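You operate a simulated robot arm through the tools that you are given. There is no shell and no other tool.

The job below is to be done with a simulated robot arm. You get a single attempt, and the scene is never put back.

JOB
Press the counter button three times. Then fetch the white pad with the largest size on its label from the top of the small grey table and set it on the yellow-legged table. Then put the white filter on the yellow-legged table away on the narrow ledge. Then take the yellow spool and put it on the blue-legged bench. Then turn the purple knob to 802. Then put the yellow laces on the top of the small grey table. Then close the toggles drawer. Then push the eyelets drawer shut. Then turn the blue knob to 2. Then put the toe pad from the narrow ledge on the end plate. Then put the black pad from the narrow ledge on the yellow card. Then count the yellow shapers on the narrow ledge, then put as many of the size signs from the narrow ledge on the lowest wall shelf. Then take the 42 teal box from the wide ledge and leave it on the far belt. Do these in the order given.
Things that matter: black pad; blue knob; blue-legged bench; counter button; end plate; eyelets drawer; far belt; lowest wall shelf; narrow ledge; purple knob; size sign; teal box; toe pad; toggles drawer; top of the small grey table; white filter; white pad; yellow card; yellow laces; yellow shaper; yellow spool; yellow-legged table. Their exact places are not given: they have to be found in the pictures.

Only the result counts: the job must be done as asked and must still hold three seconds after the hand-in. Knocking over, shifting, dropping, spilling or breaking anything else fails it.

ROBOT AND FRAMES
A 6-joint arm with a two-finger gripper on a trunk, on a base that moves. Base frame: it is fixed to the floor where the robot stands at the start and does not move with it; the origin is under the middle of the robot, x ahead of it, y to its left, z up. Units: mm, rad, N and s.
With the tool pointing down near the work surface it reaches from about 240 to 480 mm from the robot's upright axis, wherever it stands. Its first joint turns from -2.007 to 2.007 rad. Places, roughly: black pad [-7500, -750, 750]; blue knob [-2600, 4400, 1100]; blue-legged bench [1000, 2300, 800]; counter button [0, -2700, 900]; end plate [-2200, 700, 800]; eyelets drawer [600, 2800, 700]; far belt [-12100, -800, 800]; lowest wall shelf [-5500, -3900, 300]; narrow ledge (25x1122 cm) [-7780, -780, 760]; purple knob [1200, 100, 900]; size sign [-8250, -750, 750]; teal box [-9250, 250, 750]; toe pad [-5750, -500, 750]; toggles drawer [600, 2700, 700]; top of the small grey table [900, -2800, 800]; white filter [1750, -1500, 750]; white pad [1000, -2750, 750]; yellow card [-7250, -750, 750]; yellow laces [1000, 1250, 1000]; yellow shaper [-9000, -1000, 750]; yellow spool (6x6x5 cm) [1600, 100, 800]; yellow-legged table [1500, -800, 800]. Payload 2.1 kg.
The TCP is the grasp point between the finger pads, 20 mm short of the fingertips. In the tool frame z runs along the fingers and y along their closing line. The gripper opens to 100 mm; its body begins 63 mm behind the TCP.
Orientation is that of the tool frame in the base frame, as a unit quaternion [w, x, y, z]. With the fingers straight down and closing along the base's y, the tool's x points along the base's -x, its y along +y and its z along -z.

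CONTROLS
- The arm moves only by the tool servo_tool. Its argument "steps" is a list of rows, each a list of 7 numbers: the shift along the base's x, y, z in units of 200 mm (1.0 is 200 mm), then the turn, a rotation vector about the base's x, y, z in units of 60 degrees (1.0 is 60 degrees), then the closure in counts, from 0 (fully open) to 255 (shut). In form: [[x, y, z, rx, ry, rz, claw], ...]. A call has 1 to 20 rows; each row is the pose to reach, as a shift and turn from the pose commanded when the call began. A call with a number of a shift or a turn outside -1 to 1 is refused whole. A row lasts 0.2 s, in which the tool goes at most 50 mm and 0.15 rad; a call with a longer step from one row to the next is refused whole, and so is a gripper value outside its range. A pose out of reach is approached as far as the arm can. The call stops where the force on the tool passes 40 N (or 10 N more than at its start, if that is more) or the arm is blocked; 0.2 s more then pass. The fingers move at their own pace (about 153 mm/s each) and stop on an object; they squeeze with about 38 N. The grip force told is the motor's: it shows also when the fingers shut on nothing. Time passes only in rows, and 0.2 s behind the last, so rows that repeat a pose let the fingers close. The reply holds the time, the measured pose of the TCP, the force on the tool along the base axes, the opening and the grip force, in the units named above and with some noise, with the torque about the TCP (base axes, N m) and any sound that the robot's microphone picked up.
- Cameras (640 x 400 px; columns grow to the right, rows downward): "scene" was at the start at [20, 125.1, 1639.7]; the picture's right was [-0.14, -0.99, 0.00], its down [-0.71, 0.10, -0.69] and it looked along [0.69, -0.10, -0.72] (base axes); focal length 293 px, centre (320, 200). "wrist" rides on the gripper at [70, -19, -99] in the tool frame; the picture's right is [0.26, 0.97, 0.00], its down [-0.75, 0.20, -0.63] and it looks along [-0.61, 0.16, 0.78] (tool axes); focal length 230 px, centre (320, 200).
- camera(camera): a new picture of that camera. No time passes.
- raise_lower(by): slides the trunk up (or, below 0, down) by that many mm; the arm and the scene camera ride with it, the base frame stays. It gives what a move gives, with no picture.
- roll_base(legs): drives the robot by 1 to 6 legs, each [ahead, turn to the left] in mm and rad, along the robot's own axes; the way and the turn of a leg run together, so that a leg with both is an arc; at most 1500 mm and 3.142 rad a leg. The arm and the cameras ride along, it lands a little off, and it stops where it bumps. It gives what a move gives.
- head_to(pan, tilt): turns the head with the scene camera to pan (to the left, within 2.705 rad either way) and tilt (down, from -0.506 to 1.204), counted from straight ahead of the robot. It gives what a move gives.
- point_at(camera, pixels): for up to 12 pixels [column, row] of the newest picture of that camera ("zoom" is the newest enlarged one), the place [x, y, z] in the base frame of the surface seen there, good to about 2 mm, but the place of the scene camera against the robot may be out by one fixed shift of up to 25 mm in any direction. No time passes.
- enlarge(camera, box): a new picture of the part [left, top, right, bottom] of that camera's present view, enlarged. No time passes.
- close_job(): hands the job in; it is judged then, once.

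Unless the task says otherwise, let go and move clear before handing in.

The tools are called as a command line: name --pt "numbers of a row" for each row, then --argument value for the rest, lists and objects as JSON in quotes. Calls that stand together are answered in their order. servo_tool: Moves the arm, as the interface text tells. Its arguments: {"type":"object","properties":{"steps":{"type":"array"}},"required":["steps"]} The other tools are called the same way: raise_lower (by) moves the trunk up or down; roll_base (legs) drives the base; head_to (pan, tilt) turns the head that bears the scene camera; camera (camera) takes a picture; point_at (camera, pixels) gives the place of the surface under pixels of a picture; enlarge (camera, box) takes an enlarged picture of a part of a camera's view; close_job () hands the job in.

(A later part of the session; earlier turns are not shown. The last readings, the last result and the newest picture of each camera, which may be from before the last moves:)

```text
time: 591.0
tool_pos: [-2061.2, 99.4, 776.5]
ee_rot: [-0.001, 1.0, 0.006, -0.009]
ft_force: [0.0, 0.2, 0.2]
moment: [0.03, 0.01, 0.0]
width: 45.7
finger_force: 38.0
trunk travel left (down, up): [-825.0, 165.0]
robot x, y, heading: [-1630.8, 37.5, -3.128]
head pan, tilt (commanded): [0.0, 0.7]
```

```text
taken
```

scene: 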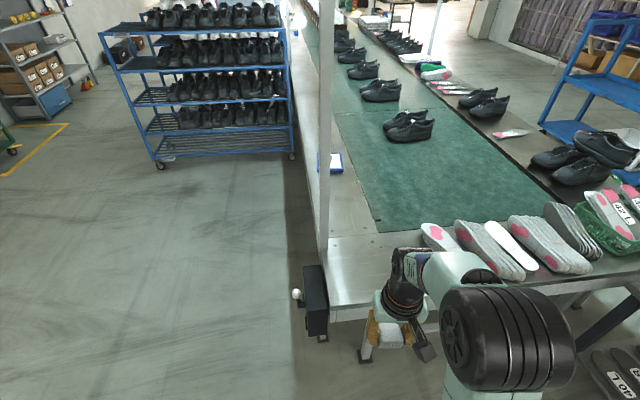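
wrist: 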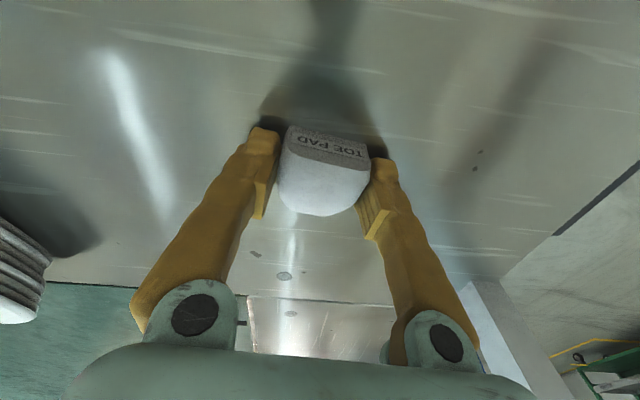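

The toe pad is on the end plate side of the seam (row ~297). I'll touch down and release.

servo_tool --pt "0 0 -0.006 0 0 0 190" --pt "0 0 -0.01 0 0 0 190" --pt "0 0 -0.01 0 0 0 150" --pt "0 0 -0.01 0 0 0 110" --pt "0 0 -0.01 0 0 0 80" --pt "0 0 0.1 0 0 0 80" --pt "0 0 0.3 0 0 0 80" --pt "0 0 0.5 0 0 0 60" --pt "0 0 0.7 0 0 0 0" --pt "0 0 0.9 0 0 0 0"

camera --camera "wrist"

```text
time: 593.2
tool_pos: [-2059.8, 99.4, 956.0]
ee_rot: [-0.001, 1.0, 0.006, -0.008]
ft_force: [0.2, 0.9, 0.3]
moment: [0.0, -0.02, 0.0]
width: 99.9
finger_force: 0.0
trunk travel left (down, up): [-825.0, 165.0]
robot x, y, heading: [-1630.0, 43.1, -3.125]
head pan, tilt (commanded): [0.0, 0.7]
```

```text
taken
```

wrist: 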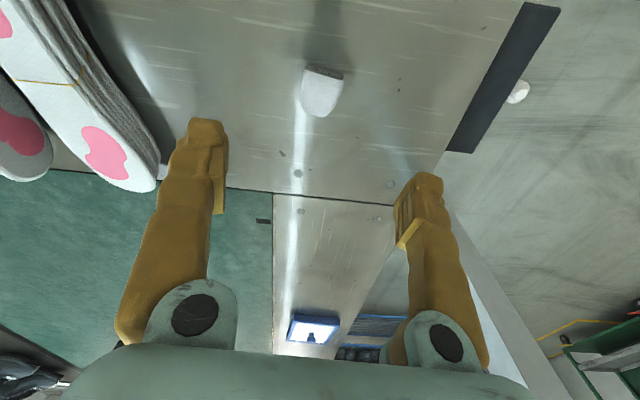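

The toe pad rests on the end plate. Next: the black pad near x≈-7500 on the narrow ledge. I'll stow the arm and drive back around the racks.

servo_tool --pt "0.2 -0.1 0.1 0 0 0 0" --pt "0.4 -0.2 0.2 0 0 0 0" --pt "0.6 -0.3 0.3 0 0 0 0" --pt "0.65 -0.335 0.5 0 0 0 0" --pt "0.65 -0.335 0.5 0 0 0 0"

roll_base --legs '[[-250, 0], [0, 1.396], [750, 0], [0, -0.735], [1155, 0], [1155, 0]]'

roll_base --legs '[[0, -0.506], [1418, 0], [0, -0.17], [1300, 0]]'

head_to --pan -0.6 --tilt 0.3

camera --camera "scene"

```text
time: 594.4
tool_pos: [-1929.4, 31.3, 1055.4]
ee_rot: [-0.001, 1.0, 0.006, -0.007]
ft_force: [0.5, -0.1, -1.5]
moment: [-0.02, -0.02, 0.0]
width: 100.2
finger_force: 0.0
trunk travel left (down, up): [-825.0, 165.0]
robot x, y, heading: [-1633.0, 38.7, -3.129]
head pan, tilt (commanded): [0.0, 0.7]
```

```text
time: 616.1
tool_pos: [-3504.5, -2345.5, 1055.7]
ee_rot: [0.002, 0.942, 0.336, -0.008]
ft_force: [0.0, 0.4, -0.8]
moment: [0.01, 0.0, -0.01]
width: 100.1
finger_force: 0.0
trunk travel left (down, up): [-825.0, 165.0]
robot x, y, heading: [-3278.8, -2155.4, -2.456]
head pan, tilt (commanded): [0.0, 0.7]
```

```text
time: 631.5
tool_pos: [-6276.9, -2371.9, 1055.4]
ee_rot: [-0.001, 1.0, -0.006, -0.009]
ft_force: [0.4, 0.8, -1.0]
moment: [0.0, -0.01, 0.0]
width: 99.9
finger_force: 0.0
trunk travel left (down, up): [-825.0, 165.0]
robot x, y, heading: [-5974.2, -2374.4, 3.131]
head pan, tilt (commanded): [0.0, 0.7]
```

```text
time: 632.5
tool_pos: [-6275.7, -2372.2, 1055.7]
ee_rot: [-0.001, 1.0, -0.005, -0.008]
ft_force: [0.0, 0.4, 0.3]
moment: [0.0, 0.0, 0.0]
width: 100.0
finger_force: 0.1
trunk travel left (down, up): [-825.0, 165.0]
robot x, y, heading: [-5979.7, -2374.9, 3.131]
head pan, tilt (commanded): [-0.6, 0.3]
```

```text
taken
```

scene: 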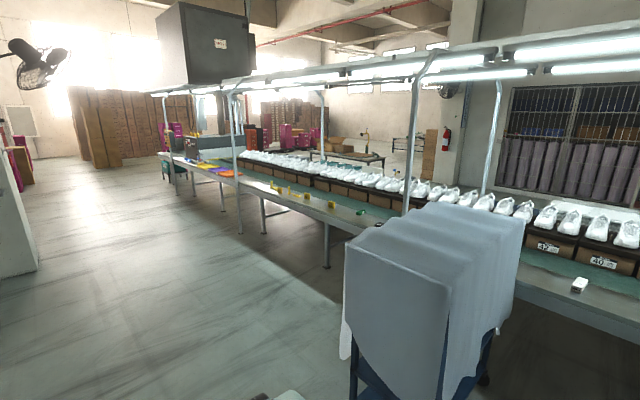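

Beyond the covered rack the narrow ledge carries several small items. I'll zoom in on that stretch.

enlarge --camera "scene" --box '[150, 130, 390, 240]'

point_at --camera "scene" --pixels '[[350, 370], [345, 290], [363, 212], [332, 204], [305, 196], [280, 188], [222, 170], [327, 262], [262, 230], [224, 205], [480, 378], [310, 215]]'

```text
2.67 times, centred on (270, 185) of scene
```

zoom: 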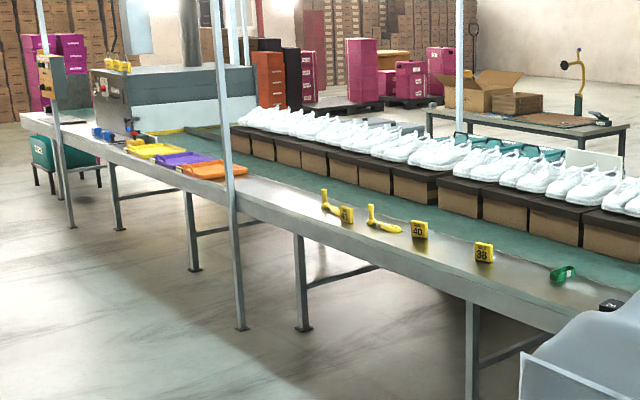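

```text
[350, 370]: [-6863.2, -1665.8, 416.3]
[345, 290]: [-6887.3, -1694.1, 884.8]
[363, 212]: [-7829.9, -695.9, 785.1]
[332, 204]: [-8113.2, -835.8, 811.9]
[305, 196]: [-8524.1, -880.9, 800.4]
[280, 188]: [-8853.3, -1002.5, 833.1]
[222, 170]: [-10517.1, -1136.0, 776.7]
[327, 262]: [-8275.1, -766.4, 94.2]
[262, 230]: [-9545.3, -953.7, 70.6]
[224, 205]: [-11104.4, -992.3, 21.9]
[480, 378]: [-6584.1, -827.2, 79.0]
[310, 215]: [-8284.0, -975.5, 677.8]
```

The ledge carries, from right to left, a dark item, a green tape, size signs (38, 40, ...), yellow shapers, then trays. I'll drive past the covered rack and face the ledge near x≈-7450.

roll_base --legs '[[1430, 0], [0, -1.48], [800, 0]]'

head_to --pan 0.0 --tilt 0.5

camera --camera "scene"

```text
time: 647.1
tool_pos: [-7498.4, -1274.5, 1054.2]
ee_rot: [-0.007, 0.738, -0.675, -0.006]
ft_force: [0.3, 1.2, -0.2]
moment: [0.01, -0.01, 0.02]
width: 100.1
finger_force: 0.0
trunk travel left (down, up): [-825.0, 165.0]
robot x, y, heading: [-7469.1, -1570.8, 1.664]
head pan, tilt (commanded): [-0.6, 0.3]
```

```text
time: 648.1
tool_pos: [-7497.4, -1273.9, 1055.5]
ee_rot: [-0.007, 0.738, -0.674, -0.006]
ft_force: [-1.0, 0.8, -0.3]
moment: [0.0, 0.05, -0.02]
width: 100.1
finger_force: 0.1
trunk travel left (down, up): [-825.0, 165.0]
robot x, y, heading: [-7466.8, -1570.1, 1.66]
head pan, tilt (commanded): [0.0, 0.499]
```

```text
taken
```

scene: 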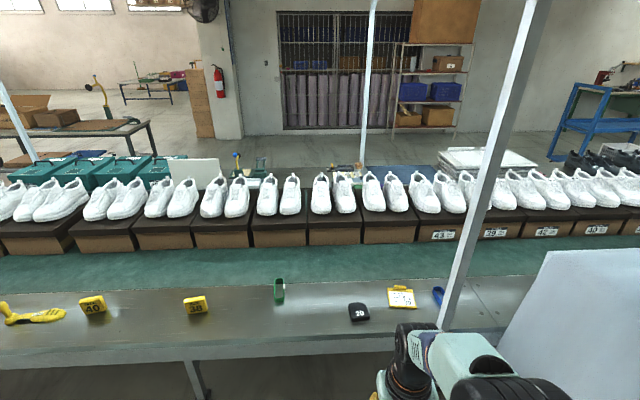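

I see the yellow card at (402,297), the black pad at (358,312), signs 38 and 40, and a shaper at (30,315). A frame post stands close to the card. I'll zoom and measure.

enlarge --camera "scene" --box '[330, 270, 470, 350]'

point_at --camera "zoom" --pixels '[[130, 195], [130, 230], [80, 195], [175, 195], [330, 130], [265, 90], [380, 80], [390, 170], [275, 175], [510, 270], [550, 160], [495, 115]]'

```text
4.57 times, centred on (400, 310) of scene
```

zoom: 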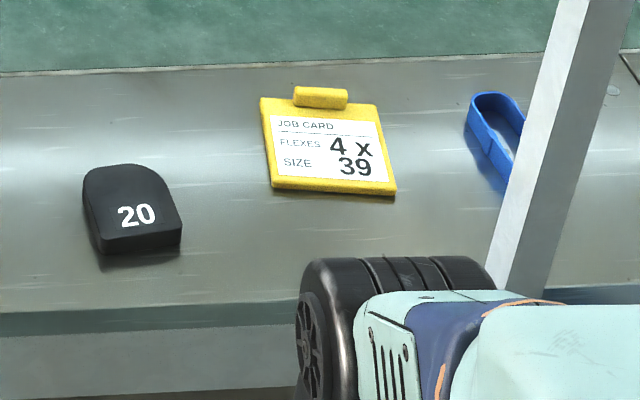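

```text
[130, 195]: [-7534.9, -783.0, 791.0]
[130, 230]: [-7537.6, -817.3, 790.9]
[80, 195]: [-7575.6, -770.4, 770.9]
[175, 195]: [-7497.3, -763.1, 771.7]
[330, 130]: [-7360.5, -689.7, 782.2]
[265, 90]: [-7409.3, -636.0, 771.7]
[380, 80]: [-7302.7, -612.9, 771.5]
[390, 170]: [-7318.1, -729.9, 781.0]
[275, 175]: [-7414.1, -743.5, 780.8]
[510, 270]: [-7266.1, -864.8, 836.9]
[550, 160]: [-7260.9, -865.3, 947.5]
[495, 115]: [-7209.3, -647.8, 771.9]
```

The black pad (20) is at about (-7535,-800) and the yellow card around (-7360,-690); the post is at (-7263,-865). I'll stand a bit to the left at (-7540,-1100) so the arm stays clear of the post.

roll_base --legs '[[0, 0.065], [465, 0], [0, -0.2]]'

head_to --pan 0.0 --tilt 0.9

camera --camera "wrist"

camera --camera "scene"

```text
time: 652.0
tool_pos: [-7526.5, -815.9, 1055.4]
ee_rot: [0.008, -0.689, 0.724, 0.004]
ft_force: [0.0, -0.4, -0.2]
moment: [0.02, 0.03, 0.0]
width: 100.2
finger_force: 0.0
trunk travel left (down, up): [-825.0, 165.0]
robot x, y, heading: [-7536.1, -1113.8, 1.519]
head pan, tilt (commanded): [0.0, 0.499]
```

```text
time: 652.9
tool_pos: [-7526.0, -816.3, 1055.9]
ee_rot: [0.007, -0.69, 0.724, 0.006]
ft_force: [0.1, 0.2, 0.7]
moment: [0.03, 0.02, -0.01]
width: 99.9
finger_force: 0.1
trunk travel left (down, up): [-825.0, 165.0]
robot x, y, heading: [-7540.9, -1114.9, 1.524]
head pan, tilt (commanded): [0.0, 0.901]
```

```text
taken
```

wrist: 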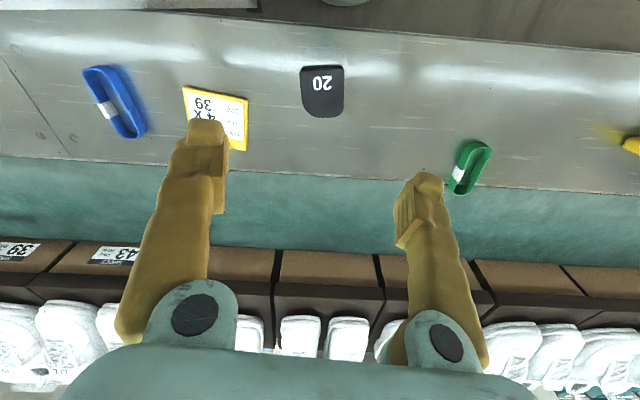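

```text
taken
```

scene: 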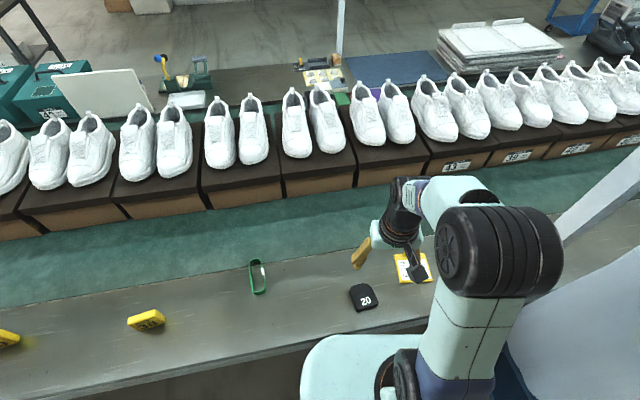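

enlarge --camera "wrist" --box '[170, 50, 370, 170]'

point_at --camera "zoom" --pixels '[[485, 115], [420, 60], [555, 50], [425, 110], [553, 115], [430, 185], [490, 210], [545, 185], [485, 55], [485, 200], [110, 130], [220, 250]]'

point_at --camera "wrist" --pixels '[[185, 88], [246, 98], [245, 148], [225, 110], [200, 92]]'

```text
3.20 times, centred on (270, 110) of wrist
```

zoom: 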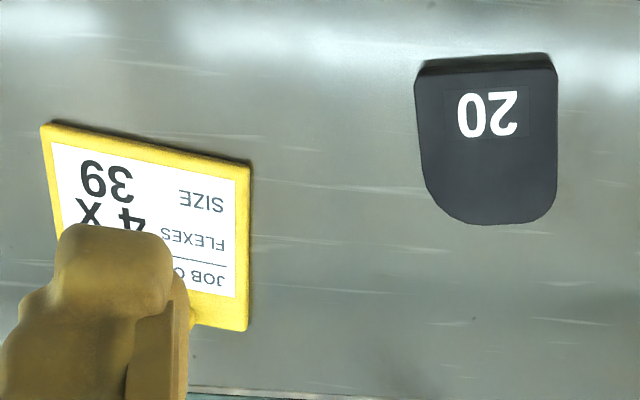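

```text
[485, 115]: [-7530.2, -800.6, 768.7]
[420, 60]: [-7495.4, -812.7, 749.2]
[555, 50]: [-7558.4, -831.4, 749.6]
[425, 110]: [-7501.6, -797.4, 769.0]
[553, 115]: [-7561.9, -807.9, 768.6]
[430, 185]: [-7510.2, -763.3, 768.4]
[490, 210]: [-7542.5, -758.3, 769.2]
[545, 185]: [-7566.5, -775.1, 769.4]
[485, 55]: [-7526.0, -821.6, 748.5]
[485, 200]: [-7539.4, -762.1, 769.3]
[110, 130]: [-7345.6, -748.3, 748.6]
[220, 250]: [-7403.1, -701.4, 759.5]
```

```text
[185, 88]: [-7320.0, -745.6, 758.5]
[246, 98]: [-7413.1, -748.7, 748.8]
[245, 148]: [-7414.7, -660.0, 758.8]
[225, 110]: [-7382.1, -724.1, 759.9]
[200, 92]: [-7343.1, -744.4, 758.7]
```

The black pad is 67 mm wide, centred near (-7533,-793), top z≈769, turned about 10°. I'll go over it, align and grip.

servo_tool --pt "-0.01 0.05 -0.2 0 0 0.06 0" --pt "-0.02 0.1 -0.4 0 0 0.12 0" --pt "-0.035 0.116 -0.6 0 0 0.18 0" --pt "-0.035 0.116 -0.8 0 0 0.212 0" --pt "-0.035 0.116 -0.98 0 0 0.212 0" --pt "-0.035 0.116 -0.98 0 0 0.212 0"

camera --camera "wrist"

enlarge --camera "wrist" --box '[180, 60, 460, 260]'

```text
time: 654.3
tool_pos: [-7534.3, -792.6, 860.0]
ee_rot: [-0.006, 0.766, -0.643, -0.007]
ft_force: [1.0, -0.3, 0.7]
moment: [0.01, 0.0, -0.01]
width: 99.7
finger_force: 0.0
trunk travel left (down, up): [-825.0, 165.0]
robot x, y, heading: [-7536.4, -1109.2, 1.518]
head pan, tilt (commanded): [0.0, 0.901]
```

```text
taken
```

wrist: 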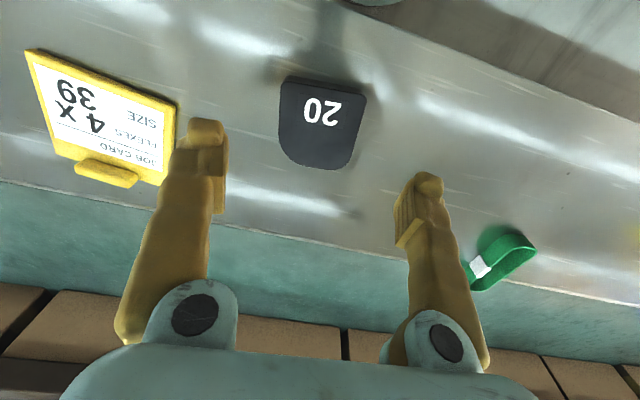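

```text
2.00 times, centred on (320, 160) of wrist
```

zoom: 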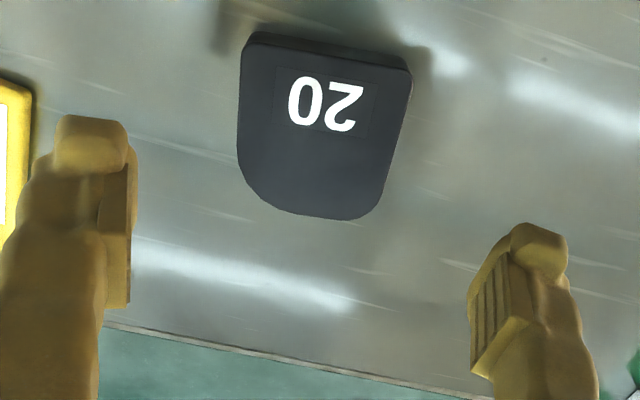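

servo_tool --pt "0 0 -0.2 0 0 0 0" --pt "0 0 -0.35 0 0 0 0" --pt "0 0 -0.43 0 0 0 0" --pt "0 0 -0.43 0 0 0 40" --pt "0 0 -0.43 0 0 0 80" --pt "0 0 -0.43 0 0 0 120" --pt "0 0 -0.43 0 0 0 140" --pt "0 0 -0.43 0 0 0 140"

servo_tool --pt "0 0 0.05 0 0 0 140" --pt "0 0 0.2 0 0 0 140" --pt "0 0 0.4 0 0 0 140" --pt "0 0 0.55 0 0 0 140" --pt "0 0 0.55 0 0 0 140"

camera --camera "wrist"

```text
time: 656.1
tool_pos: [-7534.4, -791.9, 773.8]
ee_rot: [-0.006, 0.766, -0.643, -0.005]
ft_force: [-0.4, 1.2, -0.1]
moment: [-0.01, -0.06, 0.04]
width: 68.1
finger_force: 38.2
trunk travel left (down, up): [-825.0, 165.0]
robot x, y, heading: [-7538.7, -1116.2, 1.518]
head pan, tilt (commanded): [0.0, 0.901]
```

```text
time: 657.3
tool_pos: [-7534.2, -793.2, 883.0]
ee_rot: [-0.006, 0.765, -0.644, -0.007]
ft_force: [0.3, 0.8, -1.0]
moment: [0.0, -0.03, -0.01]
width: 68.0
finger_force: 38.0
trunk travel left (down, up): [-825.0, 165.0]
robot x, y, heading: [-7540.1, -1114.3, 1.523]
head pan, tilt (commanded): [0.0, 0.901]
```

```text
taken
```

wrist: 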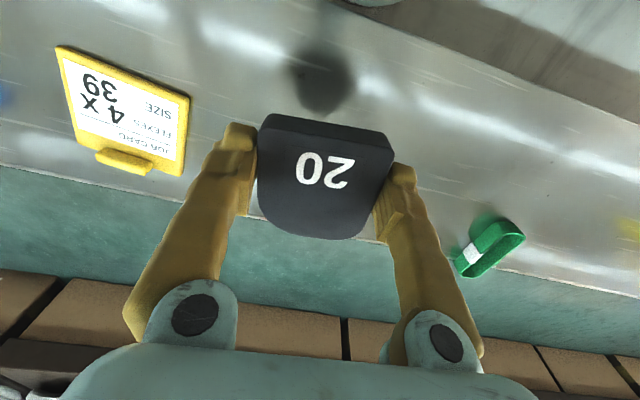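

The pad is held. I'll measure the card from here for the placing point.

point_at --camera "wrist" --pixels '[[62, 52], [185, 98], [178, 170], [82, 135], [125, 155], [110, 152], [140, 165], [130, 110], [100, 100], [155, 130]]'

```text
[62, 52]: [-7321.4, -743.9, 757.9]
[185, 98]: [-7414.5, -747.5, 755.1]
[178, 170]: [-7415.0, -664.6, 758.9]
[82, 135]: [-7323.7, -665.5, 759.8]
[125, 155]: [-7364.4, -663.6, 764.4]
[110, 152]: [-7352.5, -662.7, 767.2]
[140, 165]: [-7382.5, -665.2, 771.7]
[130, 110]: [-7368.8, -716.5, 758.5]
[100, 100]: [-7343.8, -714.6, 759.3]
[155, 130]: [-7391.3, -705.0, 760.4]
```

The card's flat area spans x≈-7415 to -7322, y≈-747 to -665. Before swinging over, I'll check how far my elbow sticks out to the right, because of the post at (-7263,-865).

camera --camera "scene"

point_at --camera "scene" --pixels '[[560, 250], [520, 240], [480, 210], [450, 200], [540, 300], [500, 330], [590, 240]]'

```text
taken
```

scene: 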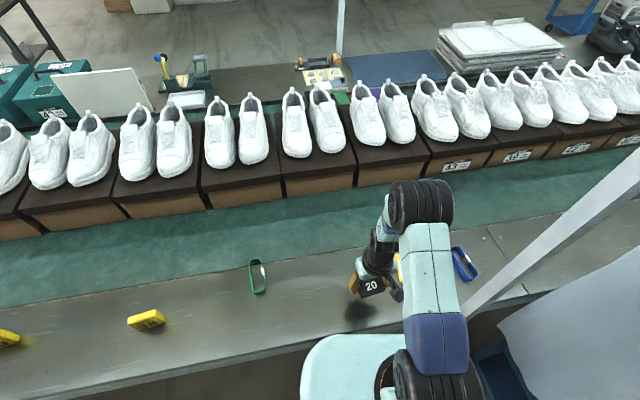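

```text
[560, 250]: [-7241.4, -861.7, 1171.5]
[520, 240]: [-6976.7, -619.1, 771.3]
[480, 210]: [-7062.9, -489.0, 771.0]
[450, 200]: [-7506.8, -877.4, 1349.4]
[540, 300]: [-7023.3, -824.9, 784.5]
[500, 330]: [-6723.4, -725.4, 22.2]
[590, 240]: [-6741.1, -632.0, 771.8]
```

The elbow's right edge is only about 35 mm right of the arm line, so the post (158 mm away) is no problem. I'll carry the pad over the card.

servo_tool --pt "0.2 0.1 0 0 0 -0.03 140" --pt "0.4 0.2 0 0 0 -0.06 140" --pt "0.6 0.3 0 0 0 -0.1 140" --pt "0.78 0.39 0 0 0 -0.133 140" --pt "0.83 0.425 -0.1 0 0 -0.133 140" --pt "0.83 0.425 -0.3 0 0 -0.133 140" --pt "0.83 0.425 -0.3 0 0 -0.133 140"

camera --camera "wrist"

camera --camera "scene"

```text
time: 658.9
tool_pos: [-7367.8, -707.0, 823.0]
ee_rot: [-0.006, 0.719, -0.695, -0.005]
ft_force: [0.0, -0.2, -1.0]
moment: [0.01, 0.03, 0.01]
width: 67.6
finger_force: 38.1
trunk travel left (down, up): [-825.0, 165.0]
robot x, y, heading: [-7540.9, -1112.3, 1.519]
head pan, tilt (commanded): [0.0, 0.901]
```

```text
taken
```

wrist: 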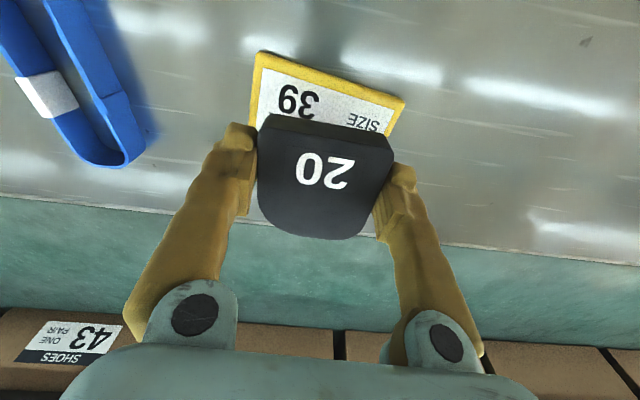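

```text
taken
```

scene: 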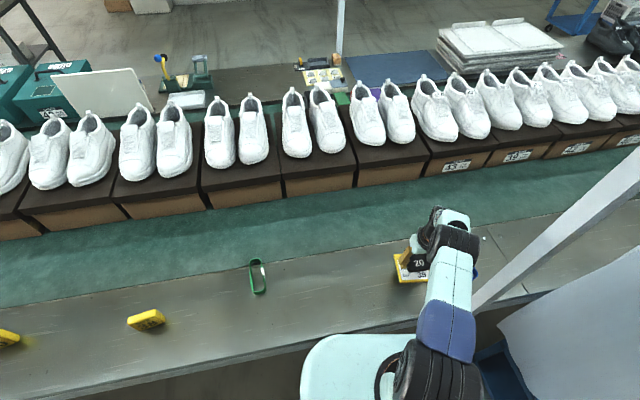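

The pad is over the card. I'll lower onto it.

servo_tool --pt "0 0 -0.1 0 0 0 140" --pt "0 0 -0.17 0 0 0 140" --pt "0 0 -0.185 0 0 0 140" --pt "0 0 -0.19 0 0 0 140" --pt "0 0 -0.195 0 0 0 140" --pt "0 0 -0.195 0 0 0 140"

```text
time: 660.3
tool_pos: [-7369.6, -708.9, 786.2]
ee_rot: [-0.009, 0.719, -0.695, -0.005]
ft_force: [-1.8, 3.4, 23.5]
moment: [1.15, -0.24, 0.18]
width: 67.1
finger_force: 38.7
trunk travel left (down, up): [-825.0, 165.0]
robot x, y, heading: [-7538.0, -1117.3, 1.522]
head pan, tilt (commanded): [0.0, 0.901]
```

Contact came early with a moment pointing to the pad's far end touching the card's clip. I'll lift a little, shift 8 mm towards me and lower again.

servo_tool --pt "0 0 0.06 0 0 0 140" --pt "0 -0.04 0.06 0 0 0 140" --pt "0 -0.04 0.06 0 0 0 140"

enlarge --camera "wrist" --box '[220, 40, 440, 250]'

point_at --camera "wrist" --pixels '[[262, 60], [400, 110], [330, 90], [260, 100], [395, 135]]'

```text
time: 661.1
tool_pos: [-7367.5, -715.5, 795.3]
ee_rot: [-0.006, 0.719, -0.695, -0.005]
ft_force: [0.1, 0.5, -1.7]
moment: [-0.04, -0.01, -0.02]
width: 67.0
finger_force: 37.9
trunk travel left (down, up): [-825.0, 165.0]
robot x, y, heading: [-7538.5, -1116.1, 1.52]
head pan, tilt (commanded): [0.0, 0.901]
```

```text
1.90 times, centred on (330, 145) of wrist
```

zoom: 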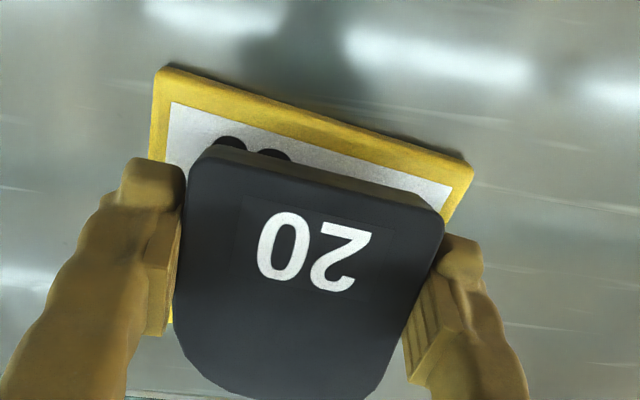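

```text
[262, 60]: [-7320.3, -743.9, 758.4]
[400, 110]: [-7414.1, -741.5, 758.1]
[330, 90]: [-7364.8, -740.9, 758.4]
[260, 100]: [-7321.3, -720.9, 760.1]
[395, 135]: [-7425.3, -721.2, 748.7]
```

The card hasn't moved (front edge still at y≈-744). I'll lower again.

servo_tool --pt "0 0 -0.03 0 0 0 140" --pt "0 0 -0.045 0 0 0 140" --pt "0 0 -0.053 0 0 0 140" --pt "0 0 -0.053 0 0 0 140"

```text
time: 662.1
tool_pos: [-7367.6, -715.5, 783.8]
ee_rot: [-0.006, 0.719, -0.695, -0.005]
ft_force: [-0.7, 0.3, -0.4]
moment: [0.0, 0.01, 0.01]
width: 67.1
finger_force: 38.2
trunk travel left (down, up): [-825.0, 165.0]
robot x, y, heading: [-7538.1, -1111.3, 1.521]
head pan, tilt (commanded): [0.0, 0.901]
```

servo_tool --pt "0 0 -0.007 0 0 0 140" --pt "0 0 -0.014 0 0 0 140" --pt "0 0 -0.014 0 0 0 140"

```text
time: 662.9
tool_pos: [-7368.3, -715.7, 783.3]
ee_rot: [-0.008, 0.719, -0.695, -0.006]
ft_force: [0.1, 1.2, 6.8]
moment: [-0.19, 0.15, -0.01]
width: 67.1
finger_force: 37.7
trunk travel left (down, up): [-825.0, 165.0]
robot x, y, heading: [-7537.0, -1111.1, 1.52]
head pan, tilt (commanded): [0.0, 0.901]
```

Flat contact (7 N). I'll release and rise.

servo_tool --pt "0 0 0.004 0 0 0 100" --pt "0 0 0.004 0 0 0 60" --pt "0 0 0.004 0 0 0 50" --pt "0 0 0.1 0 0 0 50" --pt "0 0 0.3 0 0 0 50" --pt "0 0 0.5 0 0 0 30" --pt "0 0 0.7 0 0 0 0" --pt "0 -0.1 0.9 0 0 0 0"

camera --camera "wrist"

camera --camera "scene"

```text
time: 664.7
tool_pos: [-7367.4, -736.5, 964.3]
ee_rot: [-0.006, 0.718, -0.696, -0.006]
ft_force: [0.2, -1.3, 1.1]
moment: [0.01, 0.01, -0.02]
width: 100.0
finger_force: 0.1
trunk travel left (down, up): [-825.0, 165.0]
robot x, y, heading: [-7537.8, -1115.4, 1.524]
head pan, tilt (commanded): [0.0, 0.901]
```

```text
taken
```

wrist: 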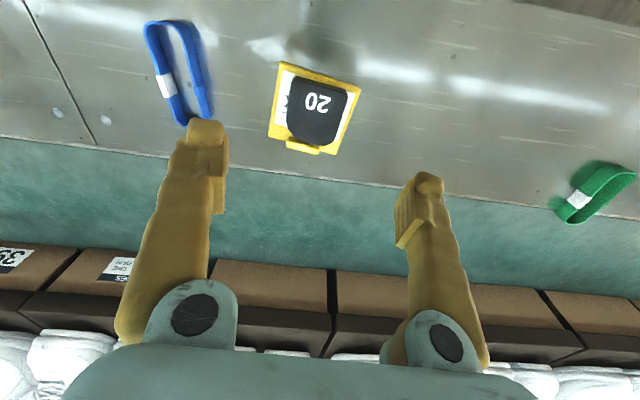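

```text
taken
```

scene: 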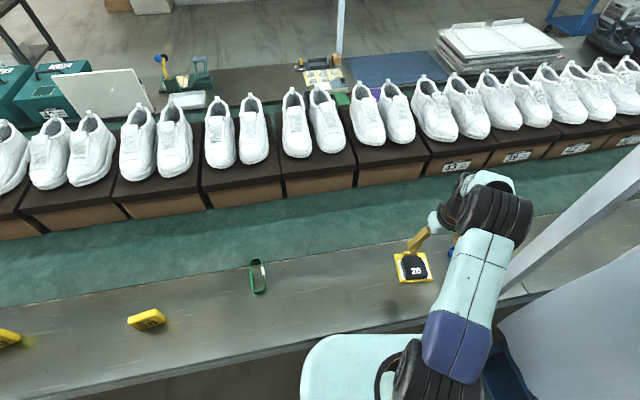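

The black pad sits on the yellow card. Now I must count the yellow shapers along the whole narrow ledge. I'll stow the arm, back off and look west.

servo_tool --pt "-0.2 -0.1 0.1 0 0 0 0" --pt "-0.4 -0.2 0.2 0 0 0 0" --pt "-0.6 -0.3 0.3 0 0 0 0" --pt "-0.8 -0.4 0.46 0 0 0 0" --pt "-0.8 -0.4 0.46 0 0 0 0"

roll_base --legs '[[-350, 0], [0, 1.35], [900, 0]]'

head_to --pan -0.8 --tilt 0.45

camera --camera "scene"

```text
refused: row 4 steps farther than a row can; nothing moved
```

```text
time: 674.7
tool_pos: [-8764.6, -970.9, 962.9]
ee_rot: [-0.001, 0.996, -0.092, -0.009]
ft_force: [-0.1, -0.2, -0.4]
moment: [0.01, 0.0, -0.03]
width: 99.8
finger_force: 0.1
trunk travel left (down, up): [-825.0, 165.0]
robot x, y, heading: [-8433.0, -1219.5, 2.87]
head pan, tilt (commanded): [0.0, 0.901]
```

```text
time: 675.8
tool_pos: [-8764.8, -971.0, 964.3]
ee_rot: [-0.001, 0.996, -0.092, -0.008]
ft_force: [0.3, 0.1, 0.1]
moment: [-0.05, 0.0, -0.01]
width: 100.0
finger_force: 0.0
trunk travel left (down, up): [-825.0, 165.0]
robot x, y, heading: [-8429.5, -1218.6, 2.875]
head pan, tilt (commanded): [-0.799, 0.45]
```

```text
taken
```

scene: 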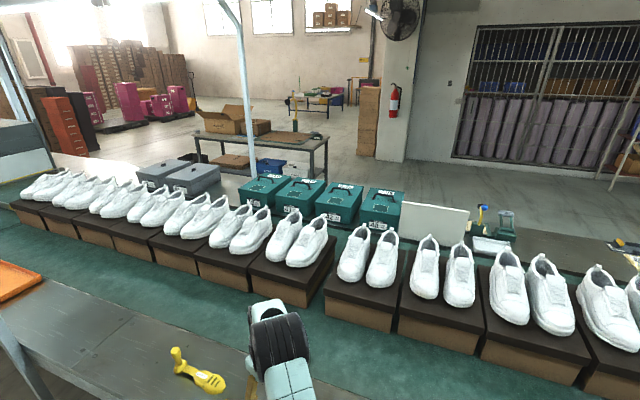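

The teal boxes are on the far (wide) ledge. I'll turn the head to see the narrow ledge both ways.

head_to --pan -0.15 --tilt 0.5

camera --camera "scene"

head_to --pan -1.7 --tilt 0.8

camera --camera "scene"

```text
time: 676.8
tool_pos: [-8763.5, -970.3, 963.9]
ee_rot: [-0.002, 0.996, -0.093, -0.009]
ft_force: [0.4, 0.9, 0.1]
moment: [-0.03, 0.02, 0.0]
width: 100.0
finger_force: 0.1
trunk travel left (down, up): [-825.0, 165.0]
robot x, y, heading: [-8433.0, -1221.0, 2.87]
head pan, tilt (commanded): [-0.15, 0.499]
```

```text
taken
```

scene: 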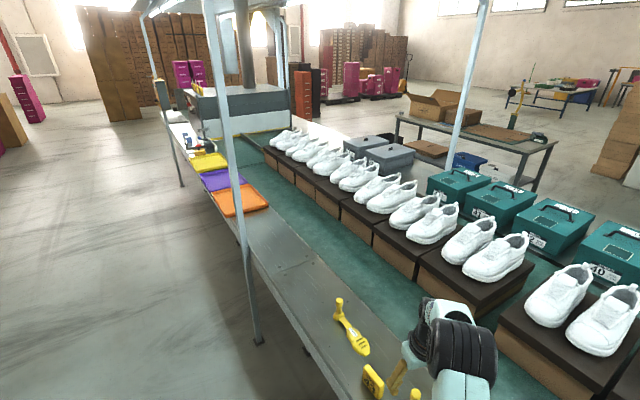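

```text
time: 678.5
tool_pos: [-8764.2, -971.2, 962.2]
ee_rot: [-0.001, 0.996, -0.093, -0.009]
ft_force: [0.1, 0.4, -0.3]
moment: [0.01, 0.02, -0.04]
width: 99.9
finger_force: 0.0
trunk travel left (down, up): [-825.0, 165.0]
robot x, y, heading: [-8430.5, -1221.0, 2.875]
head pan, tilt (commanded): [-1.7, 0.799]
```

```text
taken
```

scene: 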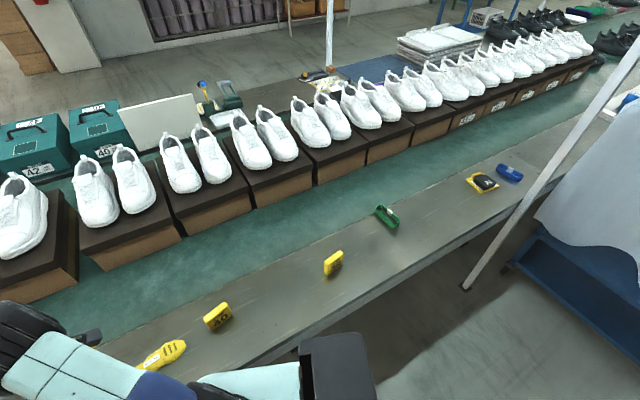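

So far I see shapers at (350,325)-west and (165,352), with signs between. I'll zoom on the western stretch with the trays and beyond.

head_to --pan -0.15 --tilt 0.4

enlarge --camera "scene" --box '[120, 60, 320, 240]'

point_at --camera "zoom" --pixels '[[390, 380], [330, 350], [290, 300], [250, 270], [230, 240], [210, 190], [130, 160]]'

```text
time: 680.1
tool_pos: [-8764.7, -972.0, 963.9]
ee_rot: [-0.002, 0.996, -0.092, -0.009]
ft_force: [-0.5, 0.0, -0.3]
moment: [0.01, -0.03, 0.0]
width: 100.0
finger_force: 0.1
trunk travel left (down, up): [-825.0, 165.0]
robot x, y, heading: [-8432.4, -1220.7, 2.871]
head pan, tilt (commanded): [-0.15, 0.4]
```

```text
2.22 times, centred on (220, 150) of scene
```

zoom: 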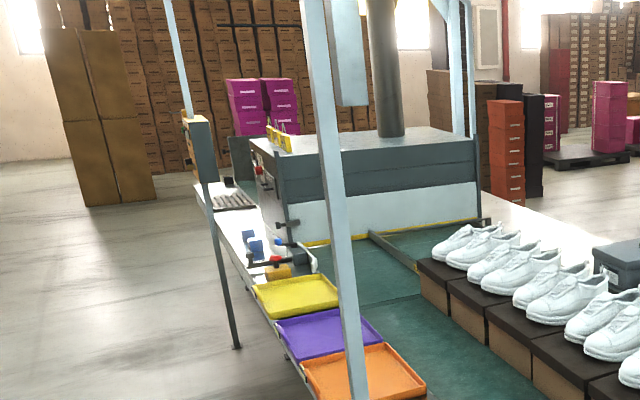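

```text
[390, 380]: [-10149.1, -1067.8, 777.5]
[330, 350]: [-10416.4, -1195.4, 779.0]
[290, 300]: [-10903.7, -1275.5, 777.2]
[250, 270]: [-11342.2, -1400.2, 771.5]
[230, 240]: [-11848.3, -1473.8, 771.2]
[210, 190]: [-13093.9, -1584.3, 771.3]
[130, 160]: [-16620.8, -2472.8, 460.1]
```

I'll stow the arm properly in front of me (in short rows) and drive west a bit further from the ledge to inspect its far end.

servo_tool --pt "0.03 -0.15 0.12 0 0 0 0" --pt "0.06 -0.3 0.24 0 0 0 0" --pt "0.1 -0.45 0.36 0 0 0 0" --pt "0.15 -0.6 0.46 0 0 0.05 0" --pt "0.2 -0.75 0.46 0 0 0.08 0" --pt "0.215 -0.84 0.46 0 0 0.08 0" --pt "0.215 -0.84 0.46 0 0 0.08 0"

roll_base --legs '[[0, 0.6], [1400, 0], [0, -0.4], [1000, 0]]'

head_to --pan -1.2 --tilt 0.45

camera --camera "scene"

```text
time: 681.7
tool_pos: [-8722.4, -1138.8, 1055.0]
ee_rot: [-0.001, 0.999, -0.051, -0.008]
ft_force: [0.0, -0.6, -0.4]
moment: [-0.01, 0.0, -0.01]
width: 99.9
finger_force: 0.1
trunk travel left (down, up): [-825.0, 165.0]
robot x, y, heading: [-8430.4, -1224.0, 2.872]
head pan, tilt (commanded): [-0.15, 0.4]
```

```text
time: 696.3
tool_pos: [-11053.4, -1592.1, 1056.1]
ee_rot: [0.0, 0.999, 0.054, -0.009]
ft_force: [-0.9, 0.0, 0.0]
moment: [0.04, -0.04, -0.01]
width: 100.0
finger_force: 0.0
trunk travel left (down, up): [-825.0, 165.0]
robot x, y, heading: [-10754.8, -1610.2, 3.083]
head pan, tilt (commanded): [-0.15, 0.4]
```

```text
time: 697.6
tool_pos: [-11054.0, -1593.6, 1055.3]
ee_rot: [0.0, 0.999, 0.054, -0.009]
ft_force: [0.9, -0.1, -0.3]
moment: [0.0, 0.0, 0.02]
width: 100.1
finger_force: 0.1
trunk travel left (down, up): [-825.0, 165.0]
robot x, y, heading: [-10749.7, -1613.1, 3.085]
head pan, tilt (commanded): [-1.201, 0.45]
```

```text
taken
```

scene: 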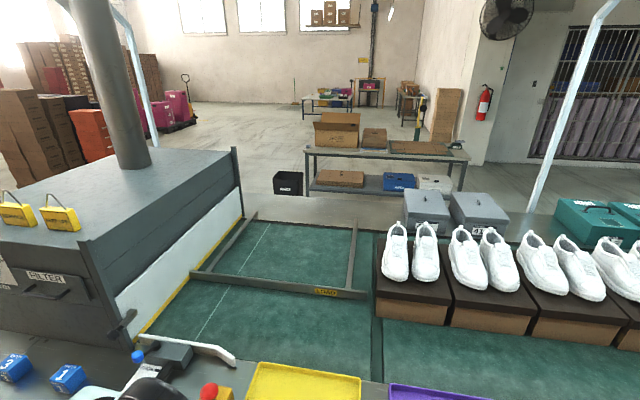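

head_to --pan -0.7 --tilt 0.6

camera --camera "scene"

head_to --pan -1.7 --tilt 0.6

camera --camera "scene"

```text
time: 698.5
tool_pos: [-11053.2, -1591.4, 1055.7]
ee_rot: [0.0, 0.998, 0.054, -0.008]
ft_force: [0.3, 0.3, -0.4]
moment: [-0.01, 0.01, 0.06]
width: 100.1
finger_force: 0.1
trunk travel left (down, up): [-825.0, 165.0]
robot x, y, heading: [-10754.0, -1610.0, 3.084]
head pan, tilt (commanded): [-0.7, 0.6]
```

```text
taken
```

scene: 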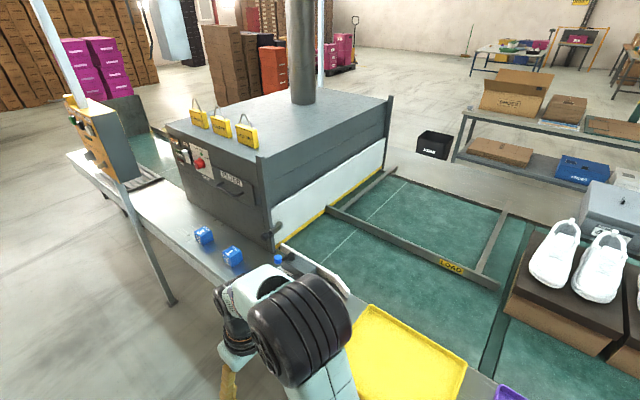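

```text
time: 699.8
tool_pos: [-11054.3, -1592.5, 1056.3]
ee_rot: [0.0, 0.998, 0.055, -0.008]
ft_force: [0.2, 0.9, 0.3]
moment: [-0.03, 0.02, -0.01]
width: 99.7
finger_force: 0.0
trunk travel left (down, up): [-825.0, 165.0]
robot x, y, heading: [-10752.9, -1611.4, 3.079]
head pan, tilt (commanded): [-1.7, 0.6]
```

```text
taken
```

scene: 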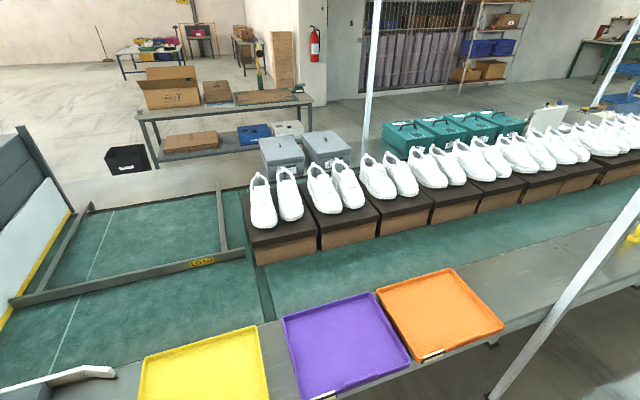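

The trays are empty. I'll zoom on the ledge past the oven to make sure no shaper is there.

head_to --pan -0.55 --tilt 0.5

enlarge --camera "scene" --box '[60, 60, 360, 300]'

point_at --camera "zoom" --pixels '[[130, 240], [250, 150], [200, 130], [290, 250], [350, 320], [400, 360], [160, 190]]'

```text
time: 701.2
tool_pos: [-11054.1, -1592.6, 1054.8]
ee_rot: [0.0, 0.998, 0.054, -0.008]
ft_force: [1.0, -0.7, 0.1]
moment: [-0.01, 0.0, 0.02]
width: 99.8
finger_force: 0.2
trunk travel left (down, up): [-825.0, 165.0]
robot x, y, heading: [-10752.0, -1611.4, 3.082]
head pan, tilt (commanded): [-0.55, 0.499]
```

```text
1.67 times, centred on (210, 180) of scene
```

zoom: 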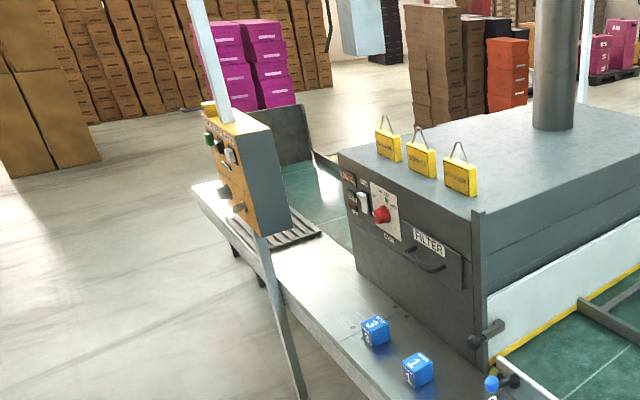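

```text
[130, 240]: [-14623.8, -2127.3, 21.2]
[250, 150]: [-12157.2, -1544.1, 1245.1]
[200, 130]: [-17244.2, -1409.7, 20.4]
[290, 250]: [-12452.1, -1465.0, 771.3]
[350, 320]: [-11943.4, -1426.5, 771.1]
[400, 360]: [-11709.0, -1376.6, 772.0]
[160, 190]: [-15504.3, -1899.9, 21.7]
```

head_to --pan -1.05 --tilt 0.85

camera --camera "scene"

```text
time: 702.1
tool_pos: [-11053.5, -1594.0, 1056.1]
ee_rot: [0.0, 0.998, 0.055, -0.008]
ft_force: [-0.5, 0.3, 0.1]
moment: [0.0, 0.01, 0.0]
width: 100.1
finger_force: 0.0
trunk travel left (down, up): [-825.0, 165.0]
robot x, y, heading: [-10750.7, -1612.3, 3.08]
head pan, tilt (commanded): [-1.051, 0.85]
```

```text
taken
```

scene: 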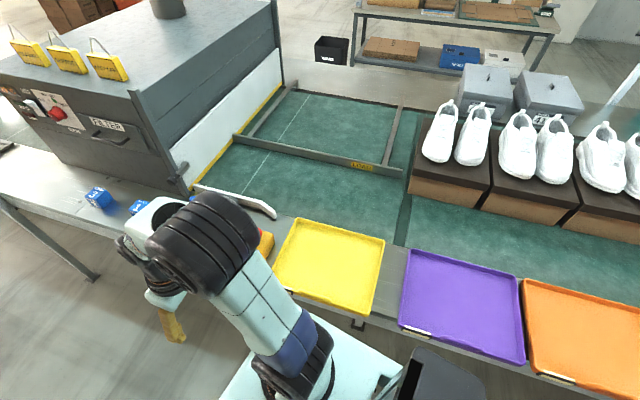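

roll_base --legs '[[500, 0]]'

head_to --pan -1.75 --tilt 0.7

camera --camera "scene"

```text
time: 705.0
tool_pos: [-11556.9, -1564.2, 1055.4]
ee_rot: [-0.001, 0.998, 0.055, -0.009]
ft_force: [-0.8, 1.6, 0.6]
moment: [0.02, 0.02, 0.02]
width: 100.0
finger_force: 0.1
trunk travel left (down, up): [-825.0, 165.0]
robot x, y, heading: [-11259.3, -1580.3, 3.084]
head pan, tilt (commanded): [-1.051, 0.85]
```

```text
time: 706.1
tool_pos: [-11556.6, -1564.0, 1054.6]
ee_rot: [0.0, 0.998, 0.056, -0.008]
ft_force: [-0.2, -0.2, 0.7]
moment: [0.02, -0.02, -0.01]
width: 100.0
finger_force: 0.1
trunk travel left (down, up): [-825.0, 165.0]
robot x, y, heading: [-11255.3, -1584.0, 3.083]
head pan, tilt (commanded): [-1.751, 0.7]
```

```text
taken
```

scene: 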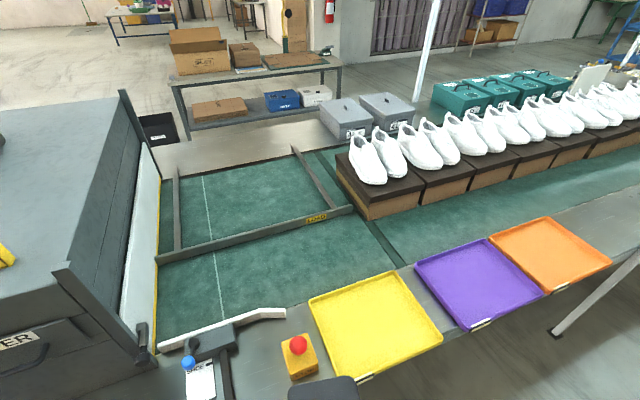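

That block is an emergency stop, so no shapers here. So far I count two shapers (around x≈-8500 to -9000). I'll drive back to that stretch and look closely.

roll_base --legs '[[0, 3.13], [1500, 0], [1150, 0], [0, 1.73], [250, 0]]'

head_to --pan 0.0 --tilt 0.6

camera --camera "scene"

```text
time: 732.0
tool_pos: [-8651.1, -1271.3, 1055.2]
ee_rot: [-0.006, 0.786, -0.618, -0.007]
ft_force: [-0.5, -0.4, -0.2]
moment: [0.02, -0.01, 0.01]
width: 99.9
finger_force: 0.0
trunk travel left (down, up): [-825.0, 165.0]
robot x, y, heading: [-8626.1, -1570.1, 1.643]
head pan, tilt (commanded): [-1.751, 0.7]
```

```text
time: 733.7
tool_pos: [-8650.9, -1270.5, 1055.1]
ee_rot: [-0.005, 0.787, -0.617, -0.005]
ft_force: [0.5, -0.7, 0.5]
moment: [-0.04, 0.01, 0.03]
width: 99.8
finger_force: 0.1
trunk travel left (down, up): [-825.0, 165.0]
robot x, y, heading: [-8625.0, -1570.2, 1.645]
head pan, tilt (commanded): [0.0, 0.6]
```

```text
taken
```

scene: 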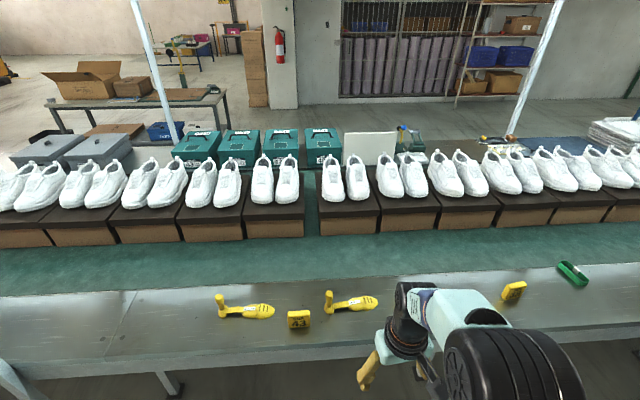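

Two shapers here ((245,308) and (350,302)) and signs 43, 38 plus 40 behind my arm. I'll zoom in and measure the signs.

enlarge --camera "scene" --box '[200, 270, 400, 350]'

point_at --camera "zoom" --pixels '[[315, 150], [315, 130], [290, 150], [340, 150], [315, 178], [150, 120], [480, 105], [70, 95], [420, 85]]'

point_at --camera "scene" --pixels '[[513, 292], [515, 285], [513, 298], [250, 345], [450, 270], [130, 330]]'

```text
3.20 times, centred on (300, 310) of scene
```

zoom: 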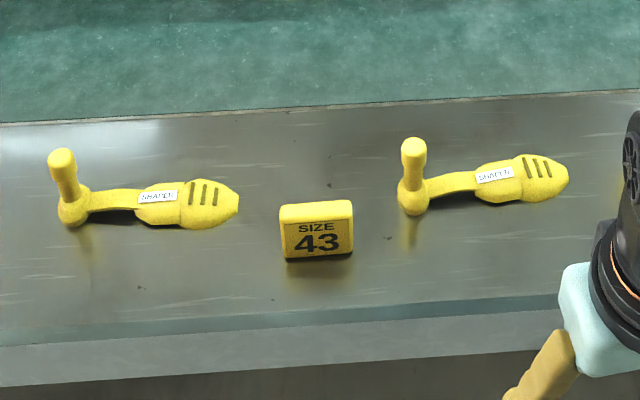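

```text
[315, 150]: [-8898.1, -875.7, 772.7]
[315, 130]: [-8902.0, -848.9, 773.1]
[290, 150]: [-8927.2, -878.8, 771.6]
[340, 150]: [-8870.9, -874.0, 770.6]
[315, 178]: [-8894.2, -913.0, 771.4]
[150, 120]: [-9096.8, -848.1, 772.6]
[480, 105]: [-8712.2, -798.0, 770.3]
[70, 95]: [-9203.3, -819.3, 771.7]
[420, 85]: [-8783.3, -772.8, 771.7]
```

```text
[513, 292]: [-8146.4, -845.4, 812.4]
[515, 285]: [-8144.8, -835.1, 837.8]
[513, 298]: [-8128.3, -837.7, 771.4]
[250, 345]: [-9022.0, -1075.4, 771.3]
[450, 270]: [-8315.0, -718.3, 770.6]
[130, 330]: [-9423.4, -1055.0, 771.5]
```

point_at --camera "zoom" --pixels '[[316, 235], [316, 208], [285, 235], [350, 232], [316, 256], [282, 208], [350, 203], [60, 155], [410, 145], [190, 205], [520, 180]]'

```text
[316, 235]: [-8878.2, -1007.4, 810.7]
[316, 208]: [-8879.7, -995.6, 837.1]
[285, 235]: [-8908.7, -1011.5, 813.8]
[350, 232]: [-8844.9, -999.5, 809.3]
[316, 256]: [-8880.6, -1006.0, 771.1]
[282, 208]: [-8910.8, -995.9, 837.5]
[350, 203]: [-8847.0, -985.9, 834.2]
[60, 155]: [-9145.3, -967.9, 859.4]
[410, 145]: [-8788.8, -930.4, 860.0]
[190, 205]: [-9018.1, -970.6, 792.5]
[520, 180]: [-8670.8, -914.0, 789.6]
```

Sign 43 is about 65 mm wide, 65 mm tall and 22 mm thick. I'll start with sign 38 at about (-8146,-845), which stands freely.

roll_base --legs '[[0, -1.068], [605, 0], [0, 1.09]]'

camera --camera "wrist"

camera --camera "scene"

```text
time: 742.6
tool_pos: [-8146.4, -946.7, 1055.2]
ee_rot: [-0.006, 0.791, -0.612, -0.006]
ft_force: [-1.3, -0.7, -0.4]
moment: [0.0, -0.01, 0.01]
width: 99.9
finger_force: 0.1
trunk travel left (down, up): [-825.0, 165.0]
robot x, y, heading: [-8122.7, -1249.1, 1.658]
head pan, tilt (commanded): [0.0, 0.6]
```

```text
taken
```

wrist: 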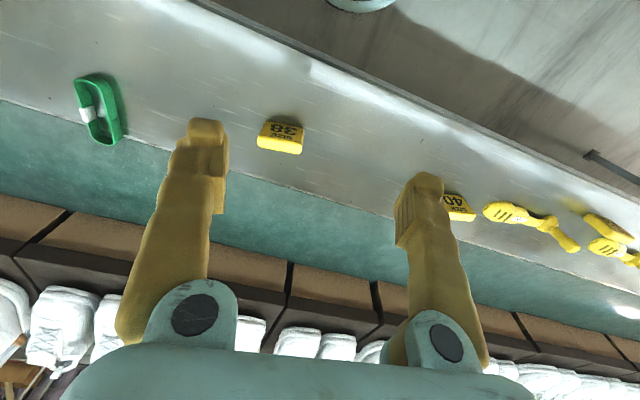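

```text
taken
```

scene: 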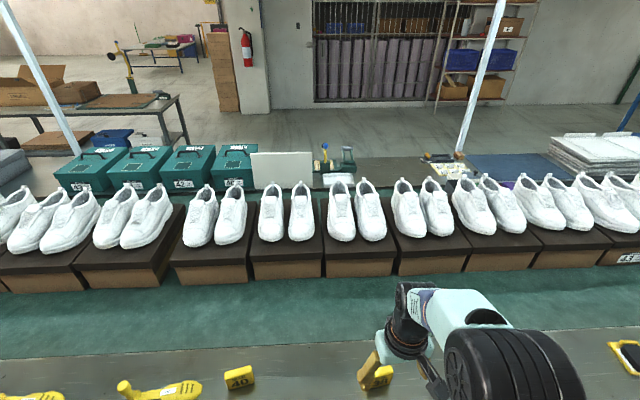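

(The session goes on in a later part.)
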